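You operate a simulated robot arm through the tools that you are given. There is no shell and no other tool. Be economical: measure what you need, move in short steps, check, and stop when the job is done.

You are at the controls of a simulated two-armed robot. One attempt, no reset.

JOB
Wipe up the spill on the wall end office side top with the cloth and put it back.

It is judged by the outcome, as a careful person would: the job done as asked, and still so three seconds after it is handed in. It fails if anything else is knocked over, pushed out of place, dropped, spilled or broken. Flat cloth is picked up by pressing the open fingertips on it (5 to 10 N) and closing them slowly along it; thin cloth reads only 2 to 8 mm in the jaws.

ROBOT AND FRAMES
Two 7-joint arms with two-finger parallel grippers on one trunk, on a base that drives. Base frame: it is fixed to the floor where the robot stands at the start and does not move with it; the origin is under the middle of the robot, x ahead of it, y to its left, z up. Lengths are in m, angles in rad, forces in N, time in s.
The left shoulder is at the start at [0.05, 0.161, 1.098], the right one opposite. With the tool pointing down near the work surface each hand reaches from about 0.1 to 0.66 m from the robot's upright axis, wherever it stands, measured 20 degrees to its own side. Places, roughly: cloth [0.25, 2, 0.75]. Payload 3.43 kg a hand.
The tool frame of a hand sits at the grasp point between the pads (the TCP): z along the fingers, y along the line on which they close. The tips reach 0.03 m beyond it. The gripper opens to 0.094 m. The fingers are 0.028 m wide and 0.01 m thick; the gripper's body (0.05 by 0.096 m) begins 0.055 m behind the TCP.
Orientation is that of the tool frame in the base frame, as a unit quaternion [x, y, z, w]. With the fingers straight down and closing along the base's y, the tool's x points along the base's -x, its y along +y and its z along -z.

CONTROLS
- The arms move only by the tool apply_moves. It takes "left_series", "right_series" or both (then of equal length, played together; a hand with none holds still); each is one flat list of numbers, 7 for each row, row after row: the shift along the base's x, y, z in units of 150 mm (1.0 is 150 mm), then the turn, a rotation vector about the base's x, y, z in units of 120 degrees (1.0 is 120 degrees), then the gripper command, from -1 (fully open) to 1 (shut), values between in proportion. In form: [dx, dy, dz, ax, ay, az, hand, dx, dy, dz, ax, ay, az, hand, ...]. A call has 1 to 12 rows; each row is the pose to reach, as a shift and turn from the pose commanded when the call began. A call with a number of a shift or a turn outside -1 to 1 is refused whole. Rows are played at 5 a second. More than 0.05 m and 0.15 rad between two rows, or a gripper value outside its range, and nothing of the call is played. A pose out of reach is approached as far as the arm can. The call stops where the force on the tool passes 40 N (or 10 N more than at its start, if that is more) or the arm is blocked; 0.2 s more then pass. Each finger travels about 0.045 m/s and halts on what it meets, pressing with about 43 N; the grip force reading is that of the motor and also rises with nothing between the fingers. The clock runs only during rows and for 0.2 s after the last one: add rows that repeat a pose to give the fingers time. The reply holds the time, the measured pose of the TCP, the force on the tool along the base axes, the opening and the grip force, in the units named above and with some noise, with the torque about the TCP (base axes, N m) and any sound that the robot's microphone picked up.
- Cameras (640 x 400 px; columns grow to the right, rows downward): "scene" is now at [0.1287, -0.0106, 1.22]; the picture's right is [-0.12, -0.99, 0.00], its down [-0.57, 0.07, -0.82] and it looks along [0.81, -0.10, -0.58] (base axes); focal length 265 px, centre (320, 200). "left" rides on the left gripper at [0.076, -0.014, -0.102] in its tool frame; the picture's right is [0.18, 0.98, 0.00], its down [-0.75, 0.14, -0.64] and it looks along [-0.63, 0.12, 0.77] (tool axes); focal length 243 px, centre (320, 200). "right" rides on the right gripper at [0.076, 0.014, -0.102] in its tool frame; the picture's right is [-0.18, 0.98, 0.00], its down [-0.75, -0.14, -0.64] and it looks along [-0.63, -0.12, 0.77] (tool axes); focal length 243 px, centre (320, 200). There is no depth. A picture from a camera that has moved, and an enlarged one, comes with that camera's place and axes in the base frame and with its lens.
- camera(camera): a new picture of that camera. It takes no simulated time.
- slide_trunk(by): slides the trunk up (or, below 0, down) by that many m; the arms and the scene camera ride with it, the base frame stays. It gives what a move gives, with no picture.
- base_move(legs): drives the robot by 1 to 6 legs, each [ahead, left, turn to the left] in m, m and rad, along the robot's own axes; the way and the turn of a leg run together, so that a leg with both is an arc; at most 1.5 m and 3.142 rad a leg. The arms and the cameras ride along, it lands a little off, and it stops where it bumps. It gives what a move gives.
- aim_head(pan, tilt): turns the head with the scene camera to pan (to the left, within 1.396 rad either way) and tilt (down, from -0.506 to 1.204), counted from straight ahead of the robot. It gives what a move gives.
- enlarge(camera, box): a new picture of the part [left, top, right, bottom] of that camera's present view, enlarged. It takes no simulated time.
- sign_off(): hands the job in; it is judged then, once.

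Work in short steps. Places have to be worked out from the pictures, the camera data and where the tool is seen: move nearer, look again, correct. Check each grasp and each placing, and mend what went wrong. You have 135 turns and 122 pictures in all, those below and enlarged ones among them. Open the grippers and draw the arms clear of the work before you hand the job in, unless the task says otherwise; then end with one line.

The tools are called after "Request:" as name(argument=value, ...) on one line, values as JSON. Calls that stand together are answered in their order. apply_moves: Moves the arms, as the interface text tells. Its arguments: {"type":"object","properties":{"left_series":{"type":"array"},"right_series":{"type":"array"}},"required":[]} The other tools are called the same way: slide_trunk (by) slides the trunk up or down; base_move (legs) drives the base; aim_head (pan, tilt) turns the head that bears the scene camera; camera (camera) takes a picture; enlarge (camera, box) takes an enlarged picture of a part of a camera's view; sign_off () hands the job in.

At the start:

```text
t: 0.0
left_position: [0.4103, 0.1437, 0.921]
left_tcp_rot: [-0.001, 1.0, 0.0, 0.0]
left_force: [0.8, 0.0, -0.7]
left_torque: [-0.01, -0.04, 0.0]
left_finger_gap: 0.0942
left_finger_force: 0.0
right_position: [0.4882, -0.2285, 0.9122]
right_tcp_rot: [0.001, 1.0, 0.0, 0.0]
right_force: [0.2, -0.3, -1.3]
right_torque: [-0.03, -0.03, -0.01]
right_finger_gap: 0.0943
right_finger_force: 0.0
trunk travel left (down, up): [-0.125, 0.142]
robot x, y, heading: [0.0014, -0.001, -0.0]
head pan, tilt: [-0.124, 0.613]
```

scene: 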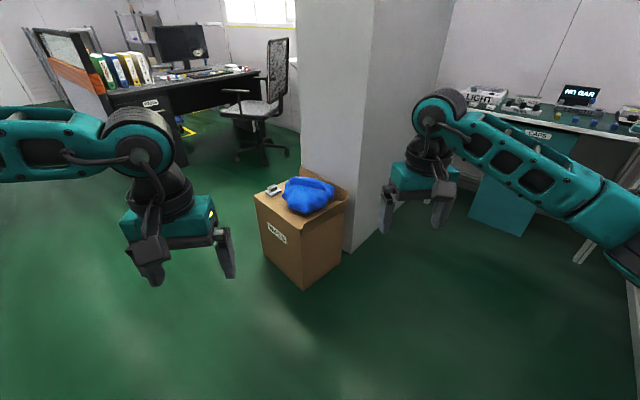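
right: 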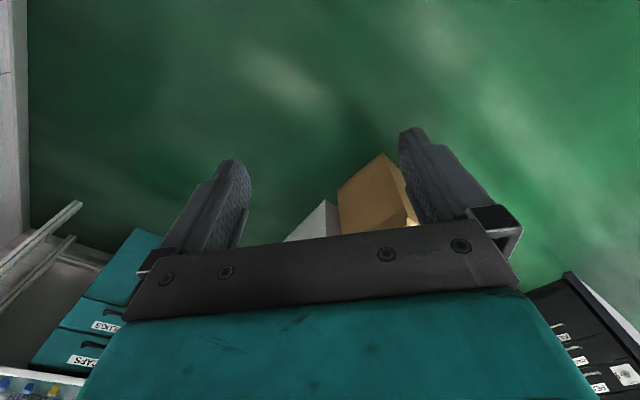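
left: 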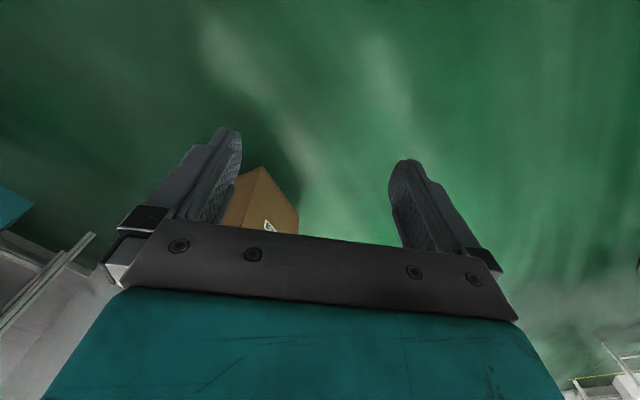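

The cloth is said to be about 2 m to my left, out of view. I turn the head left to look.

Request:
aim_head(pan=1.35, tilt=0.35)

Request:
camera(camera="scene")

```text
t: 1.6
left_position: [0.4109, 0.1433, 0.9207]
left_tcp_rot: [-0.001, 1.0, 0.0, 0.0]
left_force: [-0.7, -0.2, -0.3]
left_torque: [-0.01, -0.01, -0.01]
left_finger_gap: 0.0941
left_finger_force: 0.1
right_position: [0.488, -0.2277, 0.9125]
right_tcp_rot: [0.0, 1.0, -0.001, 0.0]
right_force: [0.0, -0.5, 0.1]
right_torque: [0.03, 0.0, 0.01]
right_finger_gap: 0.094
right_finger_force: 0.0
trunk travel left (down, up): [-0.125, 0.142]
robot x, y, heading: [-0.001, -0.0, -0.004]
head pan, tilt: [1.349, 0.351]
```

```text
118 pictures are left
camera scene: at [0.0619, 0.0911, 1.2439], right [0.98, -0.22, 0.0], down [-0.08, -0.34, -0.94], along [0.21, 0.92, -0.34], focal length 265 px, centre (320, 200)
```

scene: 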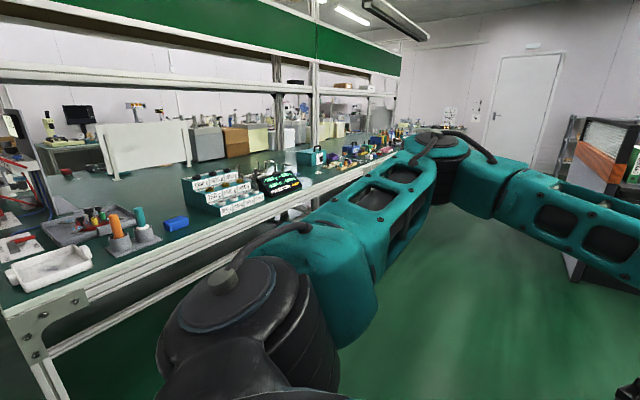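

A long bench lies to the left. I enlarge the region where the cloth should project (~289,173).

Request:
enlarge(camera="scene", box=[150, 90, 430, 265])

Request:
enlarge(camera="scene", box=[0, 90, 200, 300])

```text
2.29 times, centred on (290, 178) of scene
camera zoom: at [0.0619, 0.0911, 1.2439], right [0.98, -0.22, 0.0], down [-0.08, -0.34, -0.94], along [0.21, 0.92, -0.34], focal length 606 px, centre (389, 251)
```

zoom: 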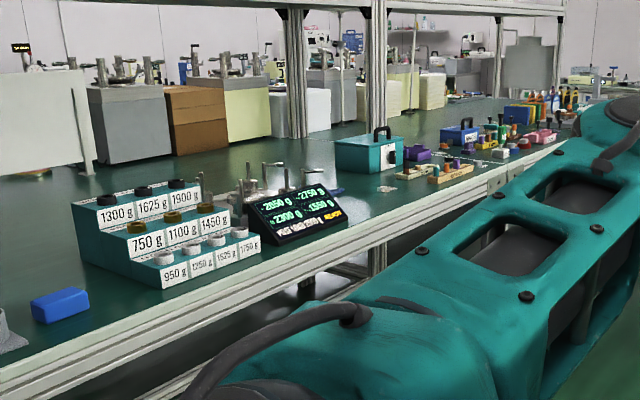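

```text
1.90 times, centred on (100, 195) of scene
camera zoom: at [0.0619, 0.0911, 1.2439], right [0.98, -0.22, 0.0], down [-0.08, -0.34, -0.94], along [0.21, 0.92, -0.34], focal length 505 px, centre (739, 210)
```

zoom: 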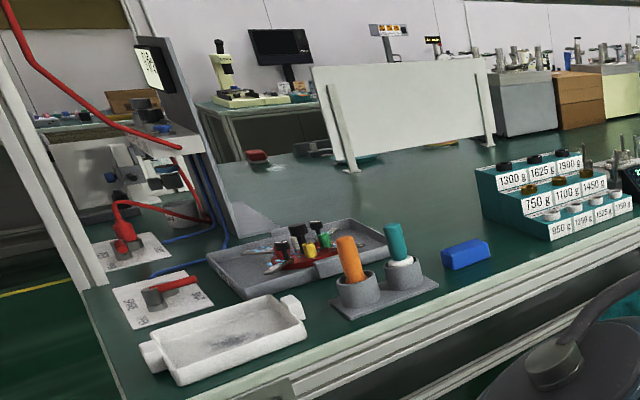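

The bench edge runs diagonally (about 45°) from (-0.6,0.8) to (1.6,2.85), and the cloth spot is ~0.25 m inside. I drive to a survey stand in front of it and face it.

Request:
base_move(legs=[[0.3, 0.4, 0], [0.4, 0.5, 0], [0, 0, 2.3]])

Request:
aim_head(pan=0, tilt=0.45)

Request:
camera(camera="scene")

```text
t: 15.6
left_position: [0.3189, 1.1074, 0.9208]
left_tcp_rot: [0.916, -0.402, 0.001, -0.001]
left_force: [0.0, -0.1, -1.2]
left_torque: [-0.01, 0.03, 0.0]
left_finger_gap: 0.094
left_finger_force: 0.0
right_position: [0.541, 1.4164, 0.9126]
right_tcp_rot: [0.915, -0.404, 0.0, 0.0]
right_force: [-0.9, 0.2, 0.6]
right_torque: [0.01, 0.03, 0.03]
right_finger_gap: 0.0937
right_finger_force: 0.0
trunk travel left (down, up): [-0.125, 0.142]
robot x, y, heading: [0.6981, 0.9007, 2.31]
head pan, tilt: [1.349, 0.351]
```

```text
t: 17.1
left_position: [0.3171, 1.1082, 0.9213]
left_tcp_rot: [0.915, -0.403, 0.0, 0.0]
left_force: [0.5, -0.4, -0.9]
left_torque: [0.0, -0.02, -0.02]
left_finger_gap: 0.0941
left_finger_force: 0.1
right_position: [0.541, 1.4147, 0.912]
right_tcp_rot: [0.915, -0.403, 0.0, 0.0]
right_force: [-0.6, 0.0, 0.7]
right_torque: [0.01, 0.01, 0.01]
right_finger_gap: 0.094
right_finger_force: 0.0
trunk travel left (down, up): [-0.125, 0.142]
robot x, y, heading: [0.7029, 0.9, 2.308]
head pan, tilt: [0.0, 0.45]
```

```text
115 pictures are left
camera scene: at [0.6131, 0.9986, 1.2347], right [0.74, 0.67, 0.0], down [0.29, -0.32, -0.9], along [-0.61, 0.66, -0.44], focal length 265 px, centre (320, 200)
```

scene: 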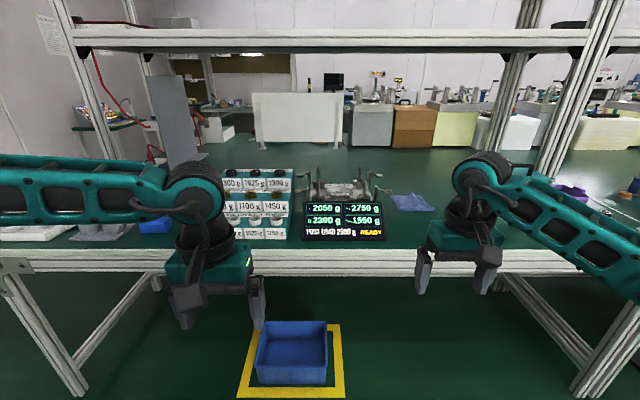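

The folded blue cloth is at (410,200), matching the given place. Now I search for the spill: look left and right along the bench.

Request:
enlarge(camera="scene", box=[340, 120, 640, 300])

Request:
enlarge(camera="scene", box=[0, 60, 300, 280])

Request:
aim_head(pan=-0.9, tilt=0.35)

Request:
camera(camera="scene")

Request:
aim_head(pan=0.9, tilt=0.35)

Request:
camera(camera="scene")

```text
2.13 times, centred on (490, 210) of scene
camera zoom: at [0.6131, 0.9986, 1.2347], right [0.74, 0.67, 0.0], down [0.29, -0.32, -0.9], along [-0.61, 0.66, -0.44], focal length 566 px, centre (-43, 179)
```

zoom: 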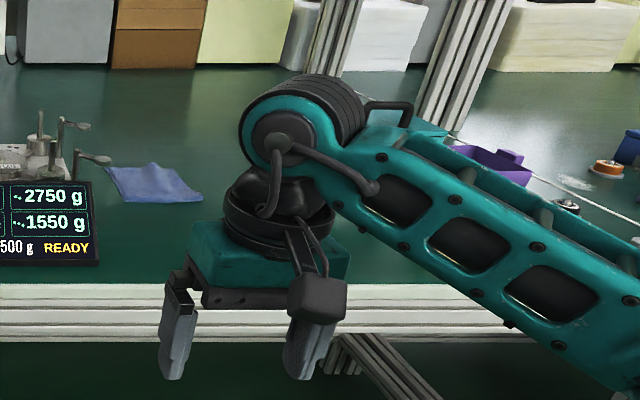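

```text
1.82 times, centred on (150, 170) of scene
camera zoom: at [0.6131, 0.9986, 1.2347], right [0.74, 0.67, 0.0], down [0.29, -0.32, -0.9], along [-0.61, 0.66, -0.44], focal length 482 px, centre (629, 254)
```

zoom: 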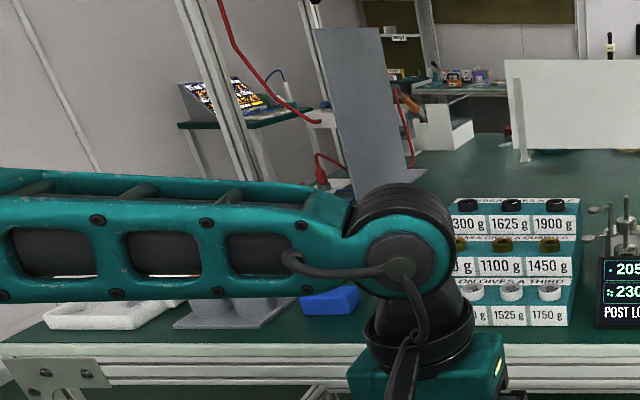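

```text
t: 18.3
left_position: [0.3169, 1.1068, 0.9207]
left_tcp_rot: [0.915, -0.403, 0.0, 0.0]
left_force: [-0.6, -0.1, 1.1]
left_torque: [0.05, -0.01, -0.03]
left_finger_gap: 0.094
left_finger_force: 0.1
right_position: [0.5422, 1.416, 0.9124]
right_tcp_rot: [0.915, -0.403, 0.0, 0.0]
right_force: [-0.1, -0.4, 0.4]
right_torque: [0.04, 0.02, 0.04]
right_finger_gap: 0.094
right_finger_force: 0.0
trunk travel left (down, up): [-0.125, 0.142]
robot x, y, heading: [0.7015, 0.8973, 2.307]
head pan, tilt: [-0.901, 0.351]
```

```text
112 pictures are left
camera scene: at [0.69, 1.0227, 1.2439], right [0.99, -0.16, 0.0], down [-0.05, -0.34, -0.94], along [0.15, 0.93, -0.34], focal length 265 px, centre (320, 200)
```

scene: 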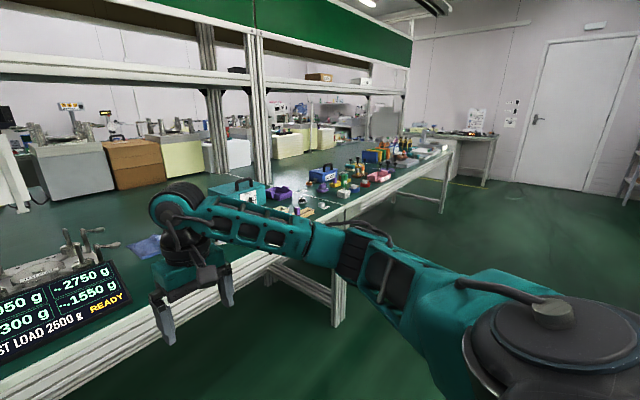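

```text
t: 20.1
left_position: [0.3181, 1.1081, 0.9217]
left_tcp_rot: [0.915, -0.403, -0.001, 0.0]
left_force: [0.0, 0.0, 0.4]
left_torque: [0.0, 0.02, 0.0]
left_finger_gap: 0.0939
left_finger_force: 0.1
right_position: [0.5412, 1.4154, 0.9132]
right_tcp_rot: [0.915, -0.403, -0.001, 0.0]
right_force: [-0.6, 0.5, 0.6]
right_torque: [0.0, -0.01, -0.03]
right_finger_gap: 0.0942
right_finger_force: 0.1
trunk travel left (down, up): [-0.125, 0.142]
robot x, y, heading: [0.6998, 0.8984, 2.309]
head pan, tilt: [0.901, 0.351]
```

```text
111 pictures are left
camera scene: at [0.5822, 0.9244, 1.2439], right [-0.07, 1.0, 0.0], down [0.34, 0.02, -0.94], along [-0.94, -0.06, -0.34], focal length 265 px, centre (320, 200)
```

scene: 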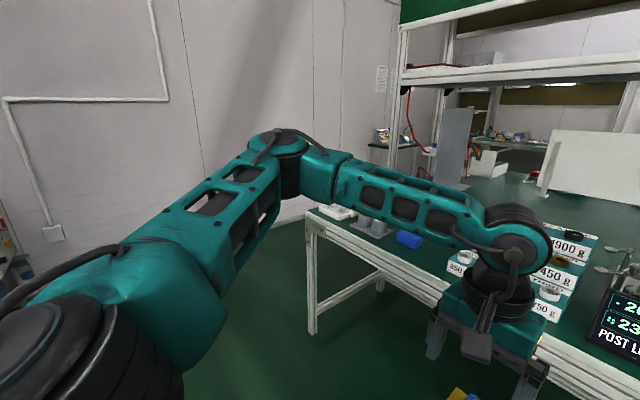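

I need to find the spill; there's a whitish patch near an orange spool to the right. I look more closely there, raising the trunk for a better view.

Request:
slide_trunk(by=0.14)

Request:
aim_head(pan=-0.8, tilt=0.5)

Request:
enlarge(camera="scene", box=[60, 60, 360, 250])

Request:
aim_head(pan=-0.1, tilt=0.5)

Request:
enlarge(camera="scene", box=[140, 60, 480, 270])

Request:
aim_head(pan=0.6, tilt=0.5)

Request:
enlarge(camera="scene", box=[200, 60, 540, 270])

```text
t: 21.8
left_position: [0.3171, 1.1082, 1.0605]
left_tcp_rot: [0.915, -0.403, 0.0, 0.001]
left_force: [0.4, -0.8, 0.7]
left_torque: [-0.02, 0.01, -0.03]
left_finger_gap: 0.0938
left_finger_force: 0.2
right_position: [0.5406, 1.4149, 1.0522]
right_tcp_rot: [0.915, -0.404, 0.0, 0.0]
right_force: [-0.2, 0.1, -0.3]
right_torque: [0.01, 0.01, -0.02]
right_finger_gap: 0.0939
right_finger_force: 0.0
trunk travel left (down, up): [-0.265, 0.002]
robot x, y, heading: [0.6995, 0.9006, 2.315]
head pan, tilt: [0.901, 0.351]
```

```text
t: 23.5
left_position: [0.3172, 1.1079, 1.062]
left_tcp_rot: [0.915, -0.403, 0.0, 0.0]
left_force: [-0.3, 0.0, 0.6]
left_torque: [-0.03, 0.02, 0.01]
left_finger_gap: 0.0941
left_finger_force: 0.1
right_position: [0.542, 1.4159, 1.0536]
right_tcp_rot: [0.915, -0.404, 0.001, 0.0]
right_force: [-0.1, 0.2, 0.9]
right_torque: [0.0, 0.02, 0.0]
right_finger_gap: 0.0937
right_finger_force: 0.1
trunk travel left (down, up): [-0.265, 0.002]
robot x, y, heading: [0.7016, 0.9023, 2.31]
head pan, tilt: [-0.799, 0.499]
```

```text
2.11 times, centred on (210, 155) of scene
camera zoom: at [0.6805, 1.0216, 1.3702], right [1.0, -0.06, 0.0], down [-0.03, -0.48, -0.88], along [0.05, 0.88, -0.48], focal length 558 px, centre (552, 295)
```

zoom: 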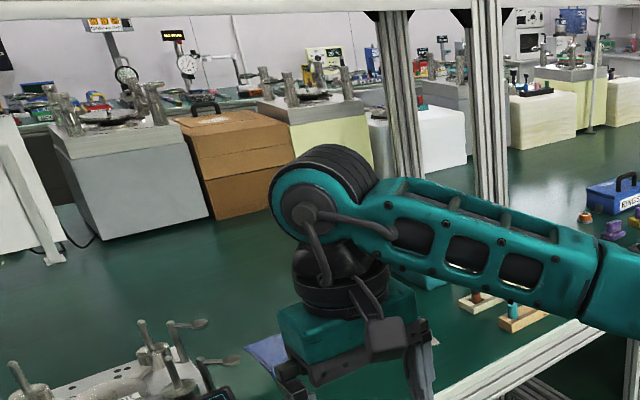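

```text
t: 24.6
left_position: [0.3169, 1.1078, 1.0613]
left_tcp_rot: [0.915, -0.403, 0.0, 0.0]
left_force: [0.2, -0.5, 0.3]
left_torque: [0.0, -0.03, 0.02]
left_finger_gap: 0.0943
left_finger_force: 0.0
right_position: [0.5415, 1.4159, 1.052]
right_tcp_rot: [0.915, -0.404, 0.0, 0.0]
right_force: [-0.6, -0.5, 0.1]
right_torque: [0.0, -0.01, 0.0]
right_finger_gap: 0.0936
right_finger_force: 0.1
trunk travel left (down, up): [-0.265, 0.002]
robot x, y, heading: [0.6988, 0.9009, 2.311]
head pan, tilt: [-0.099, 0.499]
```

```text
1.88 times, centred on (310, 165) of scene
camera zoom: at [0.6209, 1.0038, 1.3702], right [0.8, 0.6, 0.0], down [0.29, -0.38, -0.88], along [-0.52, 0.7, -0.48], focal length 499 px, centre (339, 266)
```

zoom: 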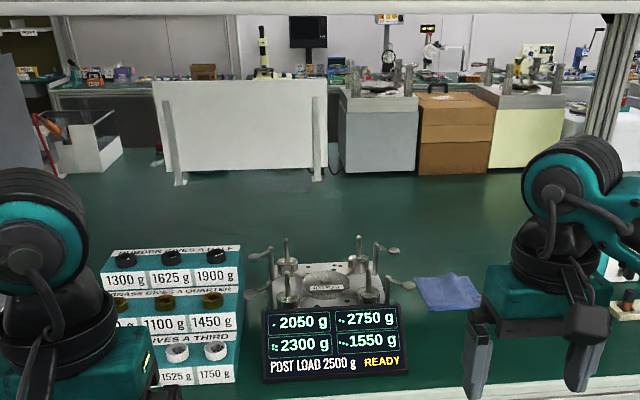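

```text
t: 25.6
left_position: [0.319, 1.1075, 1.0606]
left_tcp_rot: [0.915, -0.403, -0.001, -0.001]
left_force: [0.3, 0.5, -0.3]
left_torque: [-0.06, 0.01, 0.01]
left_finger_gap: 0.0939
left_finger_force: 0.0
right_position: [0.5411, 1.4157, 1.0529]
right_tcp_rot: [0.915, -0.403, 0.0, 0.001]
right_force: [-0.3, -0.5, -0.6]
right_torque: [0.01, 0.01, 0.04]
right_finger_gap: 0.094
right_finger_force: 0.0
trunk travel left (down, up): [-0.265, 0.002]
robot x, y, heading: [0.7012, 0.9009, 2.31]
head pan, tilt: [0.6, 0.499]
```

```text
1.88 times, centred on (370, 165) of scene
camera zoom: at [0.5866, 0.9517, 1.3702], right [0.23, 0.97, 0.0], down [0.47, -0.11, -0.88], along [-0.85, 0.2, -0.48], focal length 499 px, centre (226, 266)
```

zoom: 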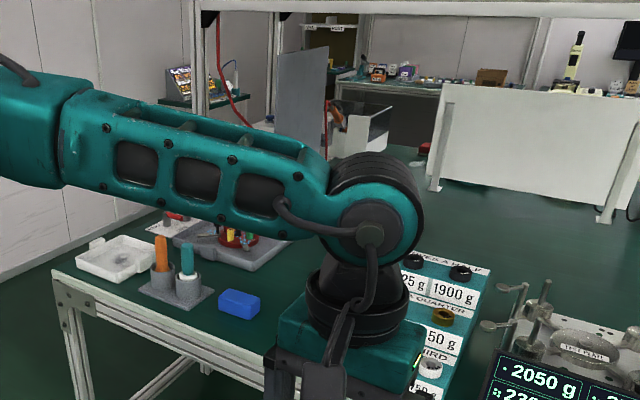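

No spill on this left part. I drive to the right along the bench to view the area beyond the cloth.

Request:
base_move(legs=[[0, -0.7, 0]])

Request:
aim_head(pan=-0.1, tilt=0.5)

Request:
camera(camera="scene")

Request:
aim_head(pan=-0.8, tilt=0.4)

Request:
camera(camera="scene")

```text
t: 32.2
left_position: [0.839, 1.5833, 1.0602]
left_tcp_rot: [0.914, -0.406, 0.0, 0.0]
left_force: [0.2, 0.6, 0.1]
left_torque: [-0.02, -0.01, 0.01]
left_finger_gap: 0.0937
left_finger_force: 0.1
right_position: [1.0657, 1.8879, 1.0531]
right_tcp_rot: [0.914, -0.406, 0.002, 0.0]
right_force: [-0.8, 0.1, 0.0]
right_torque: [-0.02, 0.02, -0.02]
right_finger_gap: 0.0942
right_finger_force: 0.0
trunk travel left (down, up): [-0.265, 0.002]
robot x, y, heading: [1.2182, 1.3705, 2.303]
head pan, tilt: [0.6, 0.499]
```

```text
t: 33.3
left_position: [0.8408, 1.5825, 1.0615]
left_tcp_rot: [0.914, -0.406, 0.0, 0.0]
left_force: [-0.2, 1.5, -0.3]
left_torque: [0.01, -0.01, 0.02]
left_finger_gap: 0.0938
left_finger_force: 0.1
right_position: [1.0652, 1.8887, 1.0532]
right_tcp_rot: [0.914, -0.406, 0.0, 0.0]
right_force: [-0.2, 0.2, 0.6]
right_torque: [0.02, 0.01, -0.03]
right_finger_gap: 0.094
right_finger_force: 0.1
trunk travel left (down, up): [-0.265, 0.002]
robot x, y, heading: [1.221, 1.3739, 2.306]
head pan, tilt: [-0.099, 0.499]
```

```text
107 pictures are left
camera scene: at [1.1425, 1.4763, 1.3702], right [0.81, 0.59, 0.0], down [0.28, -0.39, -0.88], along [-0.52, 0.71, -0.48], focal length 265 px, centre (320, 200)
```

scene: 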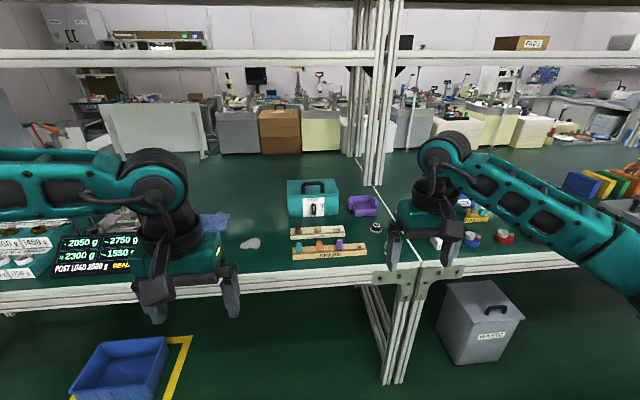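

```text
t: 34.4
left_position: [0.8399, 1.5821, 1.0614]
left_tcp_rot: [0.914, -0.406, 0.0, -0.001]
left_force: [0.1, -0.3, -0.3]
left_torque: [0.02, -0.03, -0.01]
left_finger_gap: 0.0941
left_finger_force: 0.1
right_position: [1.0658, 1.8883, 1.0528]
right_tcp_rot: [0.913, -0.407, 0.001, 0.0]
right_force: [0.4, -0.5, 0.3]
right_torque: [0.0, 0.02, 0.01]
right_finger_gap: 0.0943
right_finger_force: 0.0
trunk travel left (down, up): [-0.265, 0.002]
robot x, y, heading: [1.2194, 1.3749, 2.305]
head pan, tilt: [-0.799, 0.4]
```

```text
106 pictures are left
camera scene: at [1.2024, 1.4955, 1.3793], right [1.0, -0.07, 0.0], down [-0.03, -0.39, -0.92], along [0.06, 0.92, -0.39], focal length 265 px, centre (320, 200)
```

scene: 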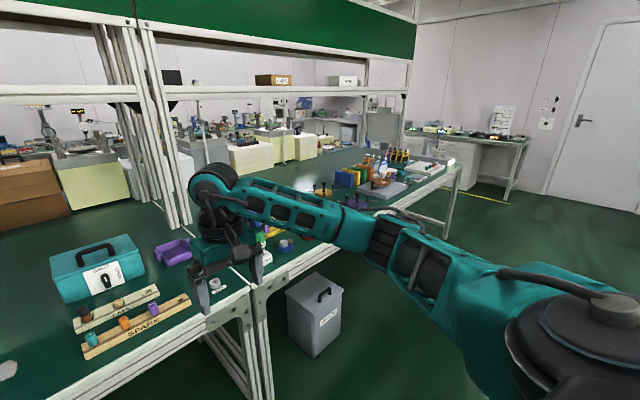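

A pale patch at (250,243) sits on the same top, at about (0.46,1.97). I enlarge it and the area around the joint, to rule out other spills.

Request:
aim_head(pan=-0.1, tilt=0.5)

Request:
enlarge(camera="scene", box=[180, 170, 340, 270])

Request:
enlarge(camera="scene", box=[330, 140, 640, 290])

Request:
camera(camera="right")

Request:
camera(camera="left")

```text
t: 35.5
left_position: [0.8407, 1.5821, 1.0611]
left_tcp_rot: [0.914, -0.406, -0.001, 0.0]
left_force: [0.8, 0.4, -0.4]
left_torque: [-0.01, -0.01, 0.02]
left_finger_gap: 0.0941
left_finger_force: 0.2
right_position: [1.0655, 1.8873, 1.0518]
right_tcp_rot: [0.914, -0.406, 0.0, 0.0]
right_force: [-0.7, 0.7, -0.5]
right_torque: [-0.01, -0.01, 0.01]
right_finger_gap: 0.0939
right_finger_force: 0.0
trunk travel left (down, up): [-0.265, 0.002]
robot x, y, heading: [1.2214, 1.3742, 2.302]
head pan, tilt: [-0.099, 0.499]
```

```text
4.00 times, centred on (260, 220) of scene
camera zoom: at [1.1426, 1.4765, 1.3702], right [0.81, 0.59, 0.0], down [0.28, -0.39, -0.88], along [-0.52, 0.71, -0.48], focal length 1061 px, centre (560, 120)
```

zoom: 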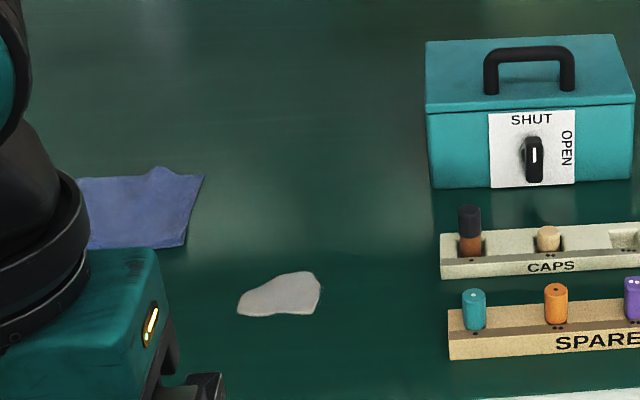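

```text
2.06 times, centred on (485, 215) of scene
camera zoom: at [1.1426, 1.4765, 1.3702], right [0.81, 0.59, 0.0], down [0.28, -0.39, -0.88], along [-0.52, 0.71, -0.48], focal length 548 px, centre (-21, 169)
```

zoom: 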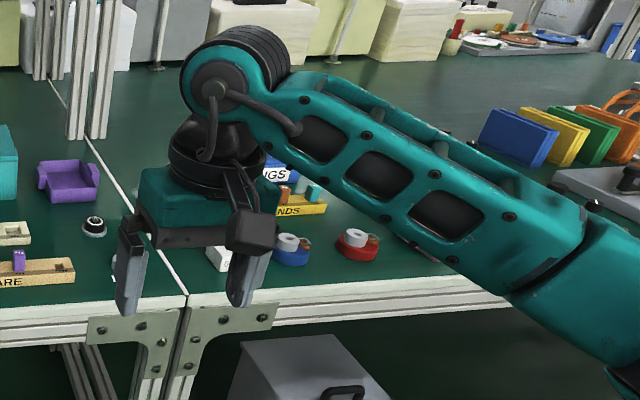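

```text
103 pictures are left
camera right: at [1.1069, 1.8227, 1.1546], right [-0.85, -0.52, 0.0], down [-0.4, 0.65, 0.64], along [-0.33, 0.55, -0.77], focal length 243 px, centre (320, 200)
```

right: 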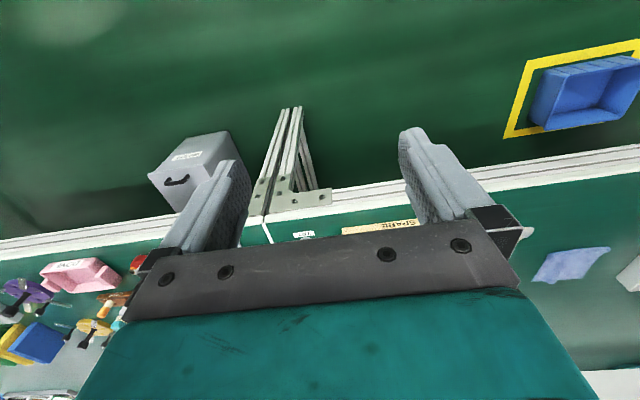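

```text
102 pictures are left
camera left: at [0.9022, 1.5344, 1.1638], right [-0.61, -0.8, 0.0], down [-0.61, 0.46, 0.64], along [-0.51, 0.39, -0.77], focal length 243 px, centre (320, 200)
```

left: 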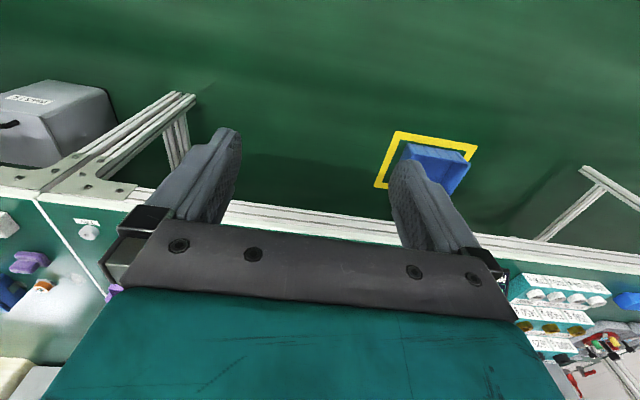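

The spill is the pale blob at ~(0.46,1.97) and the cloth is at ~(0.22,1.98), both on this wall-end top. I lift and tuck the left hand first so it clears the scale, then drive left in front of them.

Request:
apply_moves(left_series=[0.12, -0.13, 0.25, 0, 0, 0, -1, 0.24, -0.26, 0.5, 0, 0, 0, -1, 0.36, -0.4, 0.75, 0, 0, 0, -1, 0.45, -0.49, 1.0, 0, 0, 0, -1, 0.45, -0.49, 1.0, 0, 0, 0, -1])

Request:
base_move(legs=[[0, 0.52, 0], [0.35, 0, 0]])

Request:
aim_head(pan=-0.3, tilt=0.7)

Request:
camera(camera="scene")

Request:
camera(camera="right")

```text
t: 36.6
left_position: [0.9056, 1.5089, 1.2104]
left_tcp_rot: [0.914, -0.406, 0.0, 0.0]
left_force: [-0.4, 0.1, 0.3]
left_torque: [0.0, -0.02, -0.03]
left_finger_gap: 0.0937
left_finger_force: 0.1
right_position: [1.0659, 1.8885, 1.053]
right_tcp_rot: [0.914, -0.407, 0.0, 0.0]
right_force: [0.3, -0.3, -0.1]
right_torque: [0.03, -0.03, 0.01]
right_finger_gap: 0.0939
right_finger_force: 0.0
trunk travel left (down, up): [-0.265, 0.002]
robot x, y, heading: [1.224, 1.3722, 2.306]
head pan, tilt: [-0.099, 0.499]
```

```text
t: 43.6
left_position: [0.2891, 1.4225, 1.2113]
left_tcp_rot: [0.913, -0.408, 0.0, 0.0]
left_force: [0.4, -0.5, -0.9]
left_torque: [-0.04, -0.01, 0.04]
left_finger_gap: 0.0939
left_finger_force: 0.0
right_position: [0.4501, 1.8022, 1.0529]
right_tcp_rot: [0.912, -0.409, 0.0, 0.0]
right_force: [0.2, -0.3, -0.3]
right_torque: [-0.01, 0.01, 0.01]
right_finger_gap: 0.0942
right_finger_force: 0.0
trunk travel left (down, up): [-0.265, 0.002]
robot x, y, heading: [0.6027, 1.2858, 2.296]
head pan, tilt: [-0.099, 0.499]
```

```text
t: 44.3
left_position: [0.2893, 1.4222, 1.2108]
left_tcp_rot: [0.913, -0.408, 0.0, 0.0]
left_force: [-0.2, 1.0, 0.6]
left_torque: [0.02, 0.03, 0.02]
left_finger_gap: 0.094
left_finger_force: 0.0
right_position: [0.4491, 1.8005, 1.0538]
right_tcp_rot: [0.912, -0.41, 0.0, 0.001]
right_force: [0.1, -0.1, 0.5]
right_torque: [-0.04, 0.02, -0.02]
right_finger_gap: 0.0939
right_finger_force: 0.1
trunk travel left (down, up): [-0.265, 0.002]
robot x, y, heading: [0.6031, 1.2884, 2.298]
head pan, tilt: [-0.3, 0.7]
```

```text
101 pictures are left
camera scene: at [0.5428, 1.3922, 1.3525], right [0.91, 0.42, 0.0], down [0.27, -0.59, -0.77], along [-0.32, 0.7, -0.64], focal length 265 px, centre (320, 200)
```

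scene: 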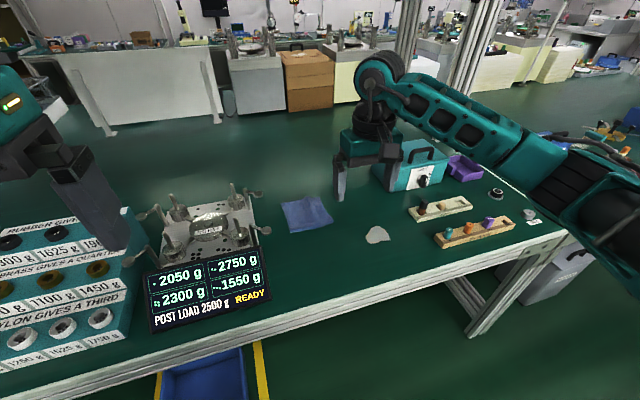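

```text
100 pictures are left
camera right: at [0.4907, 1.735, 1.1546], right [-0.86, -0.52, 0.0], down [-0.4, 0.66, 0.64], along [-0.33, 0.55, -0.77], focal length 243 px, centre (320, 200)
```

right: 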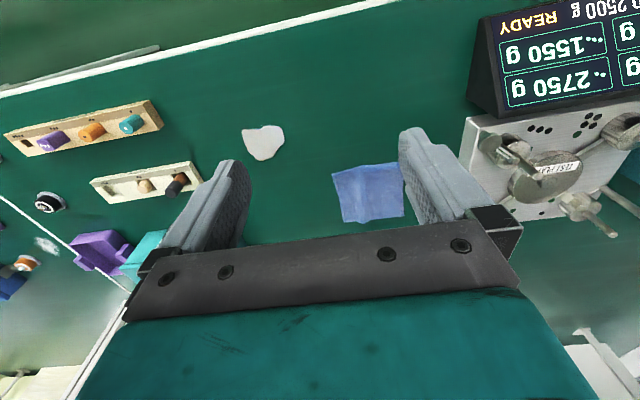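

I now also see a second whitish patch beyond the joint, on the other top, so I must make sure which top is the "wall end". I look for signs and judge the walls at both ends.

Request:
enlarge(camera="right", box=[0, 170, 160, 300])

Request:
aim_head(pan=0.9, tilt=0.1)

Request:
camera(camera="scene")

Request:
aim_head(pan=-1.0, tilt=0.1)

Request:
camera(camera="scene")

```text
3.08 times, centred on (80, 235) of right
camera zoom: at [0.4907, 1.735, 1.1546], right [-0.86, -0.52, 0.0], down [-0.4, 0.66, 0.64], along [-0.33, 0.55, -0.77], focal length 746 px, centre (1058, 92)
```

zoom: 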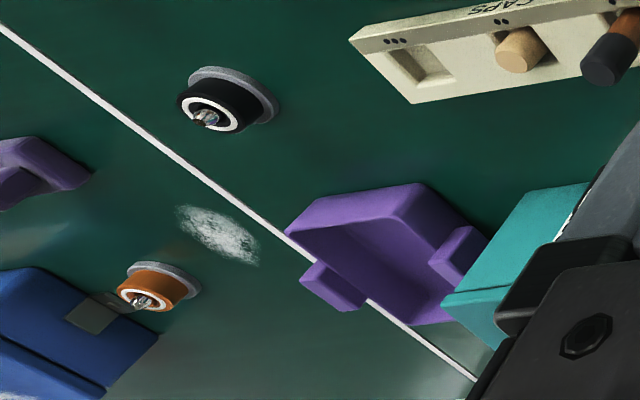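

```text
t: 45.7
left_position: [0.2886, 1.4229, 1.2106]
left_tcp_rot: [0.913, -0.408, 0.0, 0.0]
left_force: [-1.0, -0.2, -0.9]
left_torque: [0.01, -0.01, 0.0]
left_finger_gap: 0.094
left_finger_force: 0.1
right_position: [0.4494, 1.8004, 1.054]
right_tcp_rot: [0.913, -0.409, 0.0, 0.0]
right_force: [0.2, 0.0, -0.4]
right_torque: [-0.01, 0.0, 0.0]
right_finger_gap: 0.0941
right_finger_force: 0.0
trunk travel left (down, up): [-0.265, 0.002]
robot x, y, heading: [0.6036, 1.2851, 2.301]
head pan, tilt: [0.901, 0.099]
```

```text
98 pictures are left
camera scene: at [0.4862, 1.3097, 1.4072], right [-0.06, 1.0, 0.0], down [0.1, 0.01, -0.99], along [-0.99, -0.06, -0.1], focal length 265 px, centre (320, 200)
```

scene: 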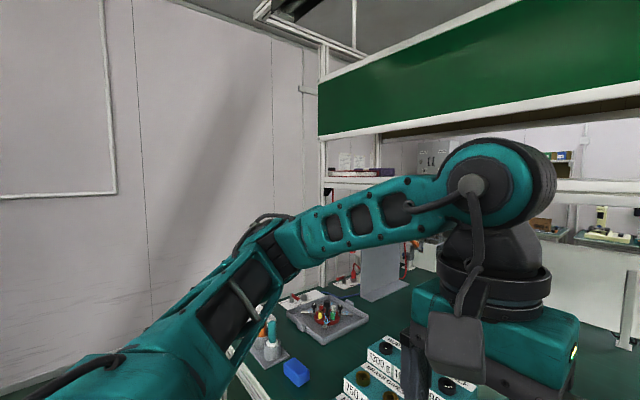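

```text
t: 47.6
left_position: [0.2887, 1.4225, 1.211]
left_tcp_rot: [0.913, -0.408, 0.0, -0.001]
left_force: [0.2, 0.0, 0.6]
left_torque: [0.03, -0.01, -0.03]
left_finger_gap: 0.0937
left_finger_force: 0.1
right_position: [0.4481, 1.8006, 1.0519]
right_tcp_rot: [0.912, -0.409, 0.0, 0.0]
right_force: [0.7, -0.6, -0.1]
right_torque: [0.0, 0.0, 0.03]
right_finger_gap: 0.0941
right_finger_force: 0.1
trunk travel left (down, up): [-0.265, 0.002]
robot x, y, heading: [0.6009, 1.2829, 2.297]
head pan, tilt: [-1.0, 0.099]
```

```text
97 pictures are left
camera scene: at [0.6028, 1.4036, 1.4073], right [0.96, -0.27, 0.0], down [-0.03, -0.1, -1.0], along [0.27, 0.96, -0.1], focal length 265 px, centre (320, 200)
```

scene: 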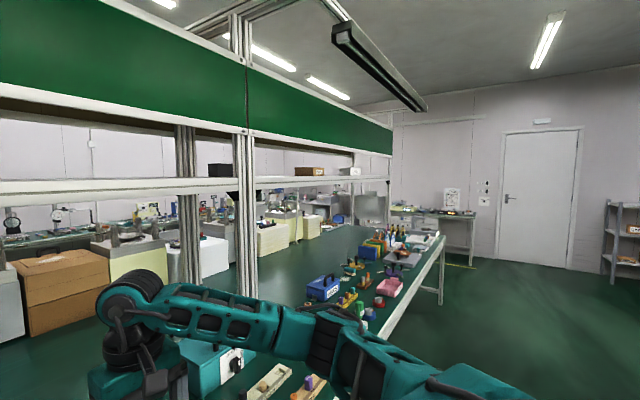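

The other patch is past the joint on the door-end top; this top is nearest the blank wall, so the pale blob here is the target. I creep ahead so the cloth and blob are within the right arm's reach, then lower the trunk.

Request:
base_move(legs=[[0.18, 0, 0]])

Request:
slide_trunk(by=-0.12)

Request:
aim_head(pan=-0.2, tilt=0.85)

Request:
camera(camera="scene")

Request:
camera(camera="right")

```text
t: 49.1
left_position: [0.1695, 1.5566, 1.21]
left_tcp_rot: [0.913, -0.409, 0.0, 0.001]
left_force: [-0.6, 0.0, -1.5]
left_torque: [-0.02, -0.01, 0.0]
left_finger_gap: 0.094
left_finger_force: 0.0
right_position: [0.3308, 1.9369, 1.0528]
right_tcp_rot: [0.913, -0.409, 0.0, 0.001]
right_force: [-0.4, 0.2, -0.9]
right_torque: [-0.02, 0.0, 0.06]
right_finger_gap: 0.094
right_finger_force: 0.0
trunk travel left (down, up): [-0.265, 0.002]
robot x, y, heading: [0.4852, 1.4227, 2.298]
head pan, tilt: [-1.0, 0.099]
```

```text
t: 50.6
left_position: [0.1704, 1.5581, 1.0905]
left_tcp_rot: [0.912, -0.409, 0.0, -0.001]
left_force: [1.1, -0.8, -0.2]
left_torque: [0.05, 0.01, -0.02]
left_finger_gap: 0.0942
left_finger_force: 0.0
right_position: [0.3304, 1.9362, 0.9327]
right_tcp_rot: [0.912, -0.409, -0.001, 0.0]
right_force: [-0.1, 0.3, 0.1]
right_torque: [0.0, 0.01, 0.0]
right_finger_gap: 0.0941
right_finger_force: 0.0
trunk travel left (down, up): [-0.145, 0.122]
robot x, y, heading: [0.4846, 1.4187, 2.298]
head pan, tilt: [-1.0, 0.099]
```

```text
t: 51.7
left_position: [0.1693, 1.5571, 1.0911]
left_tcp_rot: [0.913, -0.409, 0.0, 0.0]
left_force: [-0.8, -0.1, -0.4]
left_torque: [0.03, -0.01, 0.0]
left_finger_gap: 0.0941
left_finger_force: 0.0
right_position: [0.3308, 1.9352, 0.9333]
right_tcp_rot: [0.912, -0.409, 0.0, -0.001]
right_force: [-0.1, 0.0, -0.1]
right_torque: [-0.02, 0.02, -0.01]
right_finger_gap: 0.094
right_finger_force: 0.0
trunk travel left (down, up): [-0.145, 0.122]
robot x, y, heading: [0.4839, 1.4206, 2.295]
head pan, tilt: [-0.201, 0.85]
```

```text
96 pictures are left
camera scene: at [0.4193, 1.517, 1.2203], right [0.87, 0.5, 0.0], down [0.38, -0.65, -0.66], along [-0.33, 0.57, -0.75], focal length 265 px, centre (320, 200)
```

scene: 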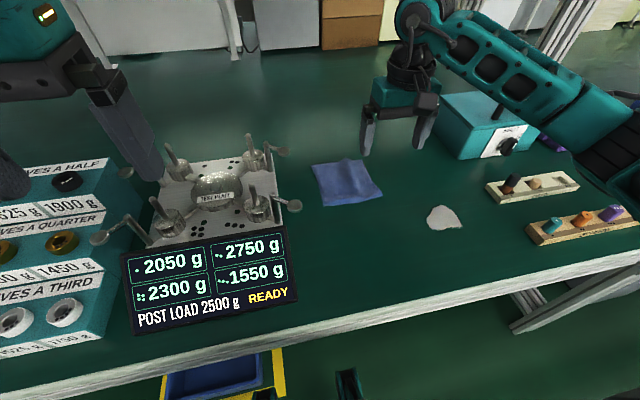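

```text
95 pictures are left
camera right: at [0.3716, 1.8695, 1.0346], right [-0.86, -0.52, 0.0], down [-0.4, 0.66, 0.64], along [-0.33, 0.55, -0.77], focal length 243 px, centre (320, 200)
```

right: 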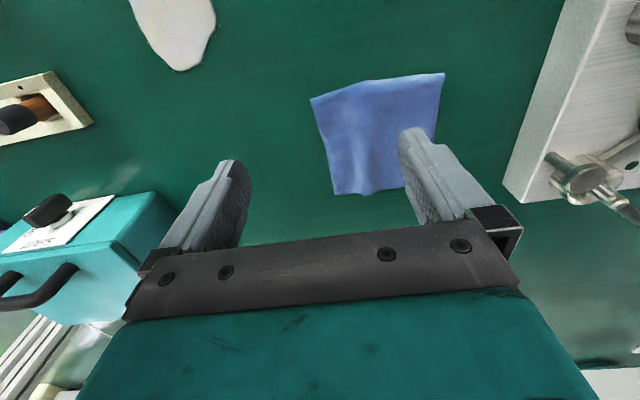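

Triangulating: table z≈0.755, cloth centre ≈(0.243,1.948) about 14 cm square, spill ≈(0.479,1.96). I move the open right hand above the cloth centre at z≈0.84.

Request:
apply_moves(right_series=[-0.15, 0.02, -0.15, 0, 0, 0, -1, -0.3, 0.04, -0.3, 0, 0, 0, -1, -0.45, 0.06, -0.45, 0, 0, 0, -1, -0.587, 0.087, -0.6, 0, 0, 0, -1, -0.587, 0.087, -0.6, 0, 0, 0, -1])

Request:
camera(camera="right")

Request:
camera(camera="scene")

```text
t: 52.9
left_position: [0.1699, 1.5565, 1.0911]
left_tcp_rot: [0.913, -0.409, 0.0, 0.0]
left_force: [0.0, 0.6, 0.2]
left_torque: [-0.01, -0.02, -0.04]
left_finger_gap: 0.0938
left_finger_force: 0.2
right_position: [0.2425, 1.9473, 0.843]
right_tcp_rot: [0.912, -0.409, 0.0, -0.001]
right_force: [-0.1, -0.4, 0.2]
right_torque: [0.0, 0.0, -0.02]
right_finger_gap: 0.0937
right_finger_force: 0.0
trunk travel left (down, up): [-0.145, 0.122]
robot x, y, heading: [0.4808, 1.419, 2.292]
head pan, tilt: [-0.201, 0.85]
```

```text
94 pictures are left
camera right: at [0.283, 1.8821, 0.9445], right [-0.86, -0.52, 0.0], down [-0.4, 0.66, 0.64], along [-0.33, 0.55, -0.77], focal length 243 px, centre (320, 200)
```

right: 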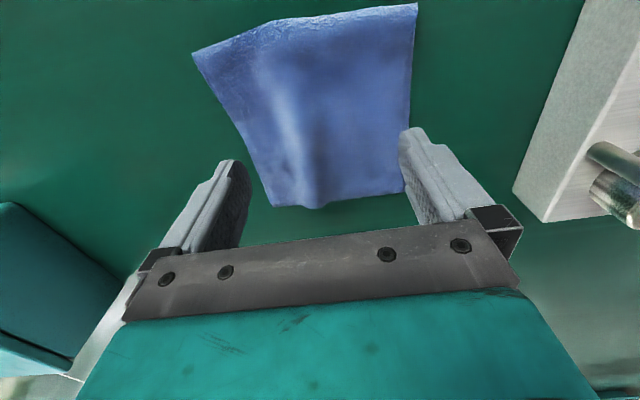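

```text
93 pictures are left
camera scene: at [0.4193, 1.517, 1.2202], right [0.86, 0.5, 0.0], down [0.38, -0.65, -0.66], along [-0.33, 0.57, -0.75], focal length 265 px, centre (320, 200)
```

scene: 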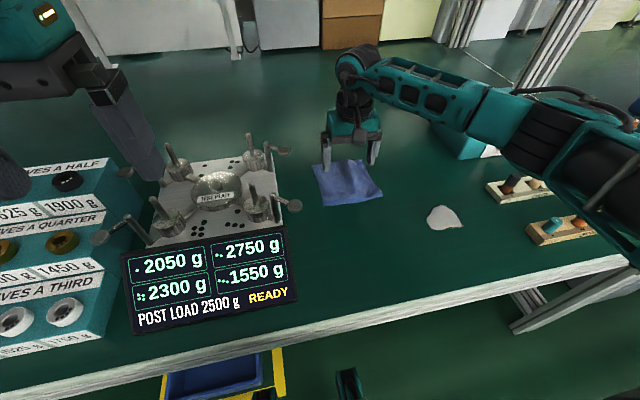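

The hand is centred over the cloth, with its ridge between the fingers. I descend to just above contact.

Request:
apply_moves(right_series=[0, 0, -0.15, 0, 0, 0, -1, 0, 0, -0.28, 0, 0, 0, -1, 0, 0, -0.34, 0, 0, 0, -1, 0, 0, -0.34, 0, 0, 0, -1])

```text
t: 53.9
left_position: [0.1696, 1.5562, 1.0912]
left_tcp_rot: [0.913, -0.409, -0.001, -0.001]
left_force: [0.0, -0.4, 0.3]
left_torque: [-0.04, 0.03, 0.01]
left_finger_gap: 0.0943
left_finger_force: 0.0
right_position: [0.2425, 1.9476, 0.7931]
right_tcp_rot: [0.912, -0.41, -0.001, 0.0]
right_force: [-0.1, 0.4, 5.7]
right_torque: [0.12, -0.08, 0.02]
right_finger_gap: 0.094
right_finger_force: 0.0
trunk travel left (down, up): [-0.145, 0.122]
robot x, y, heading: [0.488, 1.4215, 2.297]
head pan, tilt: [-0.201, 0.85]
```

Contact at 5.7 N with TCP z 0.793. I close slowly along the cloth.

Request:
apply_moves(right_series=[0, 0, -0.006, 0, 0, 0, -0.85, 0, 0, -0.006, 0, 0, 0, -0.7, 0, 0, -0.006, 0, 0, 0, -0.5, 0, 0, -0.006, 0, 0, 0, -0.3, 0, 0, -0.006, 0, 0, 0, -0.1, 0, 0, -0.006, 0, 0, 0, 0.1, 0, 0, -0.006, 0, 0, 0, 0.3, 0, 0, -0.006, 0, 0, 0, 0.5, 0, 0, -0.006, 0, 0, 0, 0.7, 0, 0, -0.006, 0, 0, 0, 0.85, 0, 0, -0.006, 0, 0, 0, 1, 0, 0, -0.006, 0, 0, 0, 1])

Request:
camera(camera="right")

```text
t: 56.5
left_position: [0.1699, 1.5553, 1.0915]
left_tcp_rot: [0.912, -0.41, -0.002, -0.001]
left_force: [-0.1, -0.5, 0.1]
left_torque: [-0.01, 0.0, -0.02]
left_finger_gap: 0.0939
left_finger_force: 0.1
right_position: [0.2421, 1.9467, 0.7925]
right_tcp_rot: [0.912, -0.41, -0.002, -0.001]
right_force: [0.6, 0.9, 19.6]
right_torque: [0.05, -0.11, 0.01]
right_finger_gap: 0.0067
right_finger_force: 41.3
trunk travel left (down, up): [-0.145, 0.122]
robot x, y, heading: [0.4861, 1.421, 2.3]
head pan, tilt: [-0.201, 0.85]
```

```text
92 pictures are left
camera right: at [0.2837, 1.8814, 0.894], right [-0.86, -0.52, 0.0], down [-0.39, 0.66, 0.64], along [-0.33, 0.55, -0.76], focal length 243 px, centre (320, 200)
```

right: 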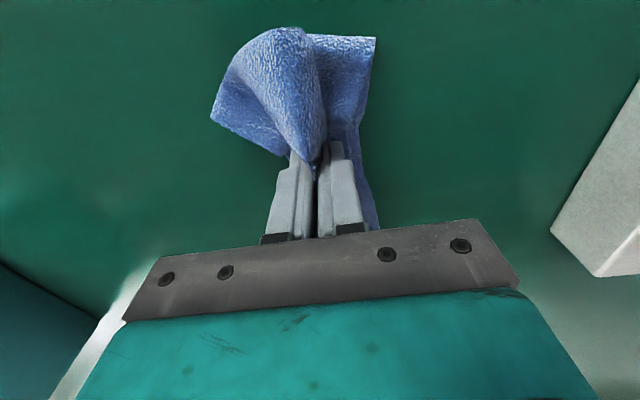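

Gap 6.7 mm with cloth gathered: gripped. I lift it 6 cm and check.

Request:
apply_moves(right_series=[0, 0, 0.15, 0, 0, 0, 1, 0, 0, 0.3, 0, 0, 0, 1, 0, 0, 0.4, 0, 0, 0, 1, 0, 0, 0.4, 0, 0, 0, 1])

Request:
camera(camera="scene")

Request:
camera(camera="right")

```text
t: 57.5
left_position: [0.1706, 1.5562, 1.0908]
left_tcp_rot: [0.913, -0.409, -0.001, -0.001]
left_force: [0.3, -0.3, -0.7]
left_torque: [0.02, -0.04, 0.01]
left_finger_gap: 0.094
left_finger_force: 0.0
right_position: [0.2419, 1.9483, 0.8513]
right_tcp_rot: [0.913, -0.409, 0.0, -0.001]
right_force: [0.3, 0.7, -0.3]
right_torque: [0.01, 0.01, 0.03]
right_finger_gap: 0.0066
right_finger_force: 40.7
trunk travel left (down, up): [-0.145, 0.122]
robot x, y, heading: [0.4805, 1.4204, 2.295]
head pan, tilt: [-0.201, 0.85]
```

```text
91 pictures are left
camera scene: at [0.4192, 1.517, 1.2202], right [0.86, 0.5, 0.0], down [0.38, -0.65, -0.66], along [-0.33, 0.57, -0.75], focal length 265 px, centre (320, 200)
```

scene: 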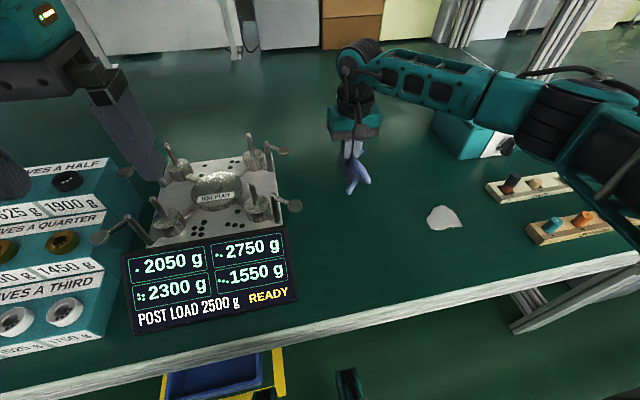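

```text
90 pictures are left
camera right: at [0.2833, 1.883, 0.9531], right [-0.86, -0.52, 0.0], down [-0.4, 0.66, 0.64], along [-0.33, 0.55, -0.77], focal length 243 px, centre (320, 200)
```

right: 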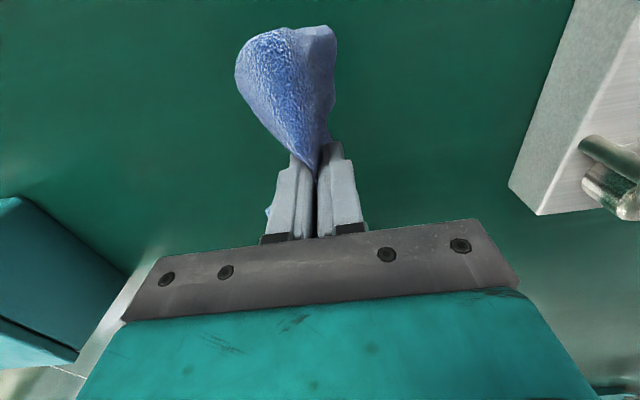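

Cloth held. I carry it over toward the spill at (0.479,1.962).

Request:
apply_moves(right_series=[0.3, 0.02, 0, 0, 0, 0, 1, 0.6, 0.03, 0, 0, 0, 0, 1, 0.85, 0.05, 0, 0, 0, 0, 1, 0.85, 0.05, 0, 0, 0, 0, 1])

Request:
apply_moves(right_series=[0.3, 0.02, 0, 0, 0, 0, 1, 0.6, 0.04, 0, 0, 0, 0, 1, 0.73, 0.04, -0.1, 0, 0, 0, 1, 0.73, 0.04, -0.2, 0, 0, 0, 1, 0.73, 0.04, -0.3, 0, 0, 0, 1, 0.73, 0.04, -0.3, 0, 0, 0, 1])

Request:
camera(camera="scene")

Request:
camera(camera="right")

```text
t: 58.5
left_position: [0.1701, 1.5565, 1.0905]
left_tcp_rot: [0.912, -0.409, -0.001, -0.001]
left_force: [0.1, -0.5, -0.8]
left_torque: [0.0, -0.02, 0.01]
left_finger_gap: 0.0941
left_finger_force: 0.1
right_position: [0.3701, 1.9546, 0.85]
right_tcp_rot: [0.913, -0.409, 0.0, -0.001]
right_force: [0.8, -0.2, 1.0]
right_torque: [-0.02, 0.04, 0.0]
right_finger_gap: 0.0065
right_finger_force: 40.7
trunk travel left (down, up): [-0.145, 0.122]
robot x, y, heading: [0.4847, 1.4177, 2.293]
head pan, tilt: [-0.201, 0.85]
```

```text
t: 59.9
left_position: [0.1707, 1.5572, 1.0907]
left_tcp_rot: [0.913, -0.409, -0.002, -0.001]
left_force: [-0.5, 0.7, -1.1]
left_torque: [0.0, 0.0, 0.0]
left_finger_gap: 0.0939
left_finger_force: 0.0
right_position: [0.4809, 1.9626, 0.8053]
right_tcp_rot: [0.912, -0.409, 0.0, -0.001]
right_force: [-0.2, 0.4, 0.2]
right_torque: [0.02, -0.01, 0.0]
right_finger_gap: 0.0065
right_finger_force: 41.1
trunk travel left (down, up): [-0.145, 0.122]
robot x, y, heading: [0.4809, 1.4203, 2.297]
head pan, tilt: [-0.201, 0.85]
```

```text
89 pictures are left
camera scene: at [0.4193, 1.517, 1.2202], right [0.86, 0.5, 0.0], down [0.38, -0.65, -0.66], along [-0.33, 0.57, -0.75], focal length 265 px, centre (320, 200)
```

scene: 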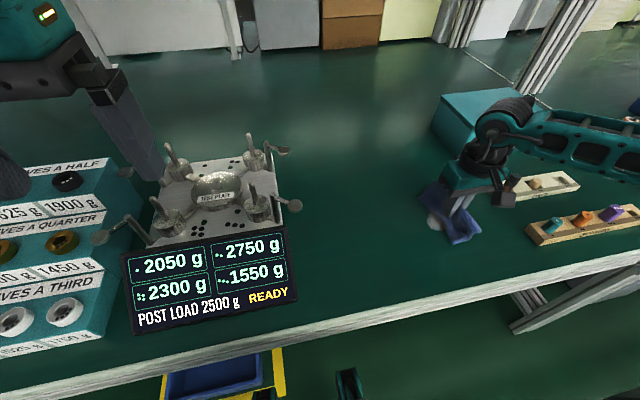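

```text
88 pictures are left
camera right: at [0.5218, 1.8958, 0.9076], right [-0.86, -0.52, 0.0], down [-0.4, 0.66, 0.64], along [-0.33, 0.55, -0.77], focal length 243 px, centre (320, 200)
```

right: 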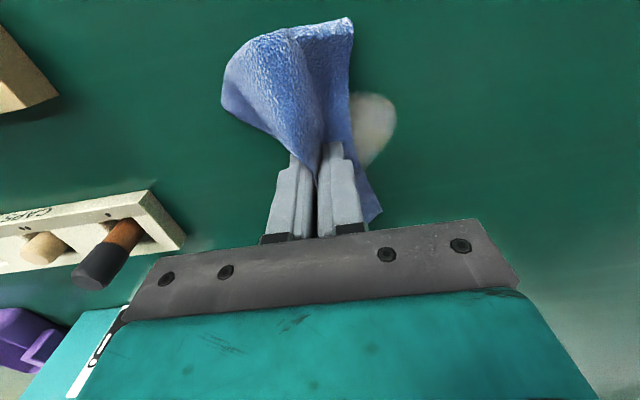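

The cloth hangs over the spill. I lower to gentle contact.

Request:
apply_moves(right_series=[0, 0, -0.05, 0, 0, 0, 1, 0, 0, -0.085, 0, 0, 0, 1, 0, 0, -0.085, 0, 0, 0, 1])

```text
t: 60.7
left_position: [0.1705, 1.5569, 1.0908]
left_tcp_rot: [0.913, -0.409, -0.001, -0.001]
left_force: [-0.7, -0.4, -0.2]
left_torque: [-0.02, 0.0, -0.01]
left_finger_gap: 0.094
left_finger_force: 0.1
right_position: [0.4803, 1.9628, 0.7926]
right_tcp_rot: [0.912, -0.411, -0.001, -0.001]
right_force: [-2.0, 1.1, 4.9]
right_torque: [0.0, 0.04, 0.03]
right_finger_gap: 0.0065
right_finger_force: 41.0
trunk travel left (down, up): [-0.145, 0.122]
robot x, y, heading: [0.4876, 1.4192, 2.303]
head pan, tilt: [-0.201, 0.85]
```

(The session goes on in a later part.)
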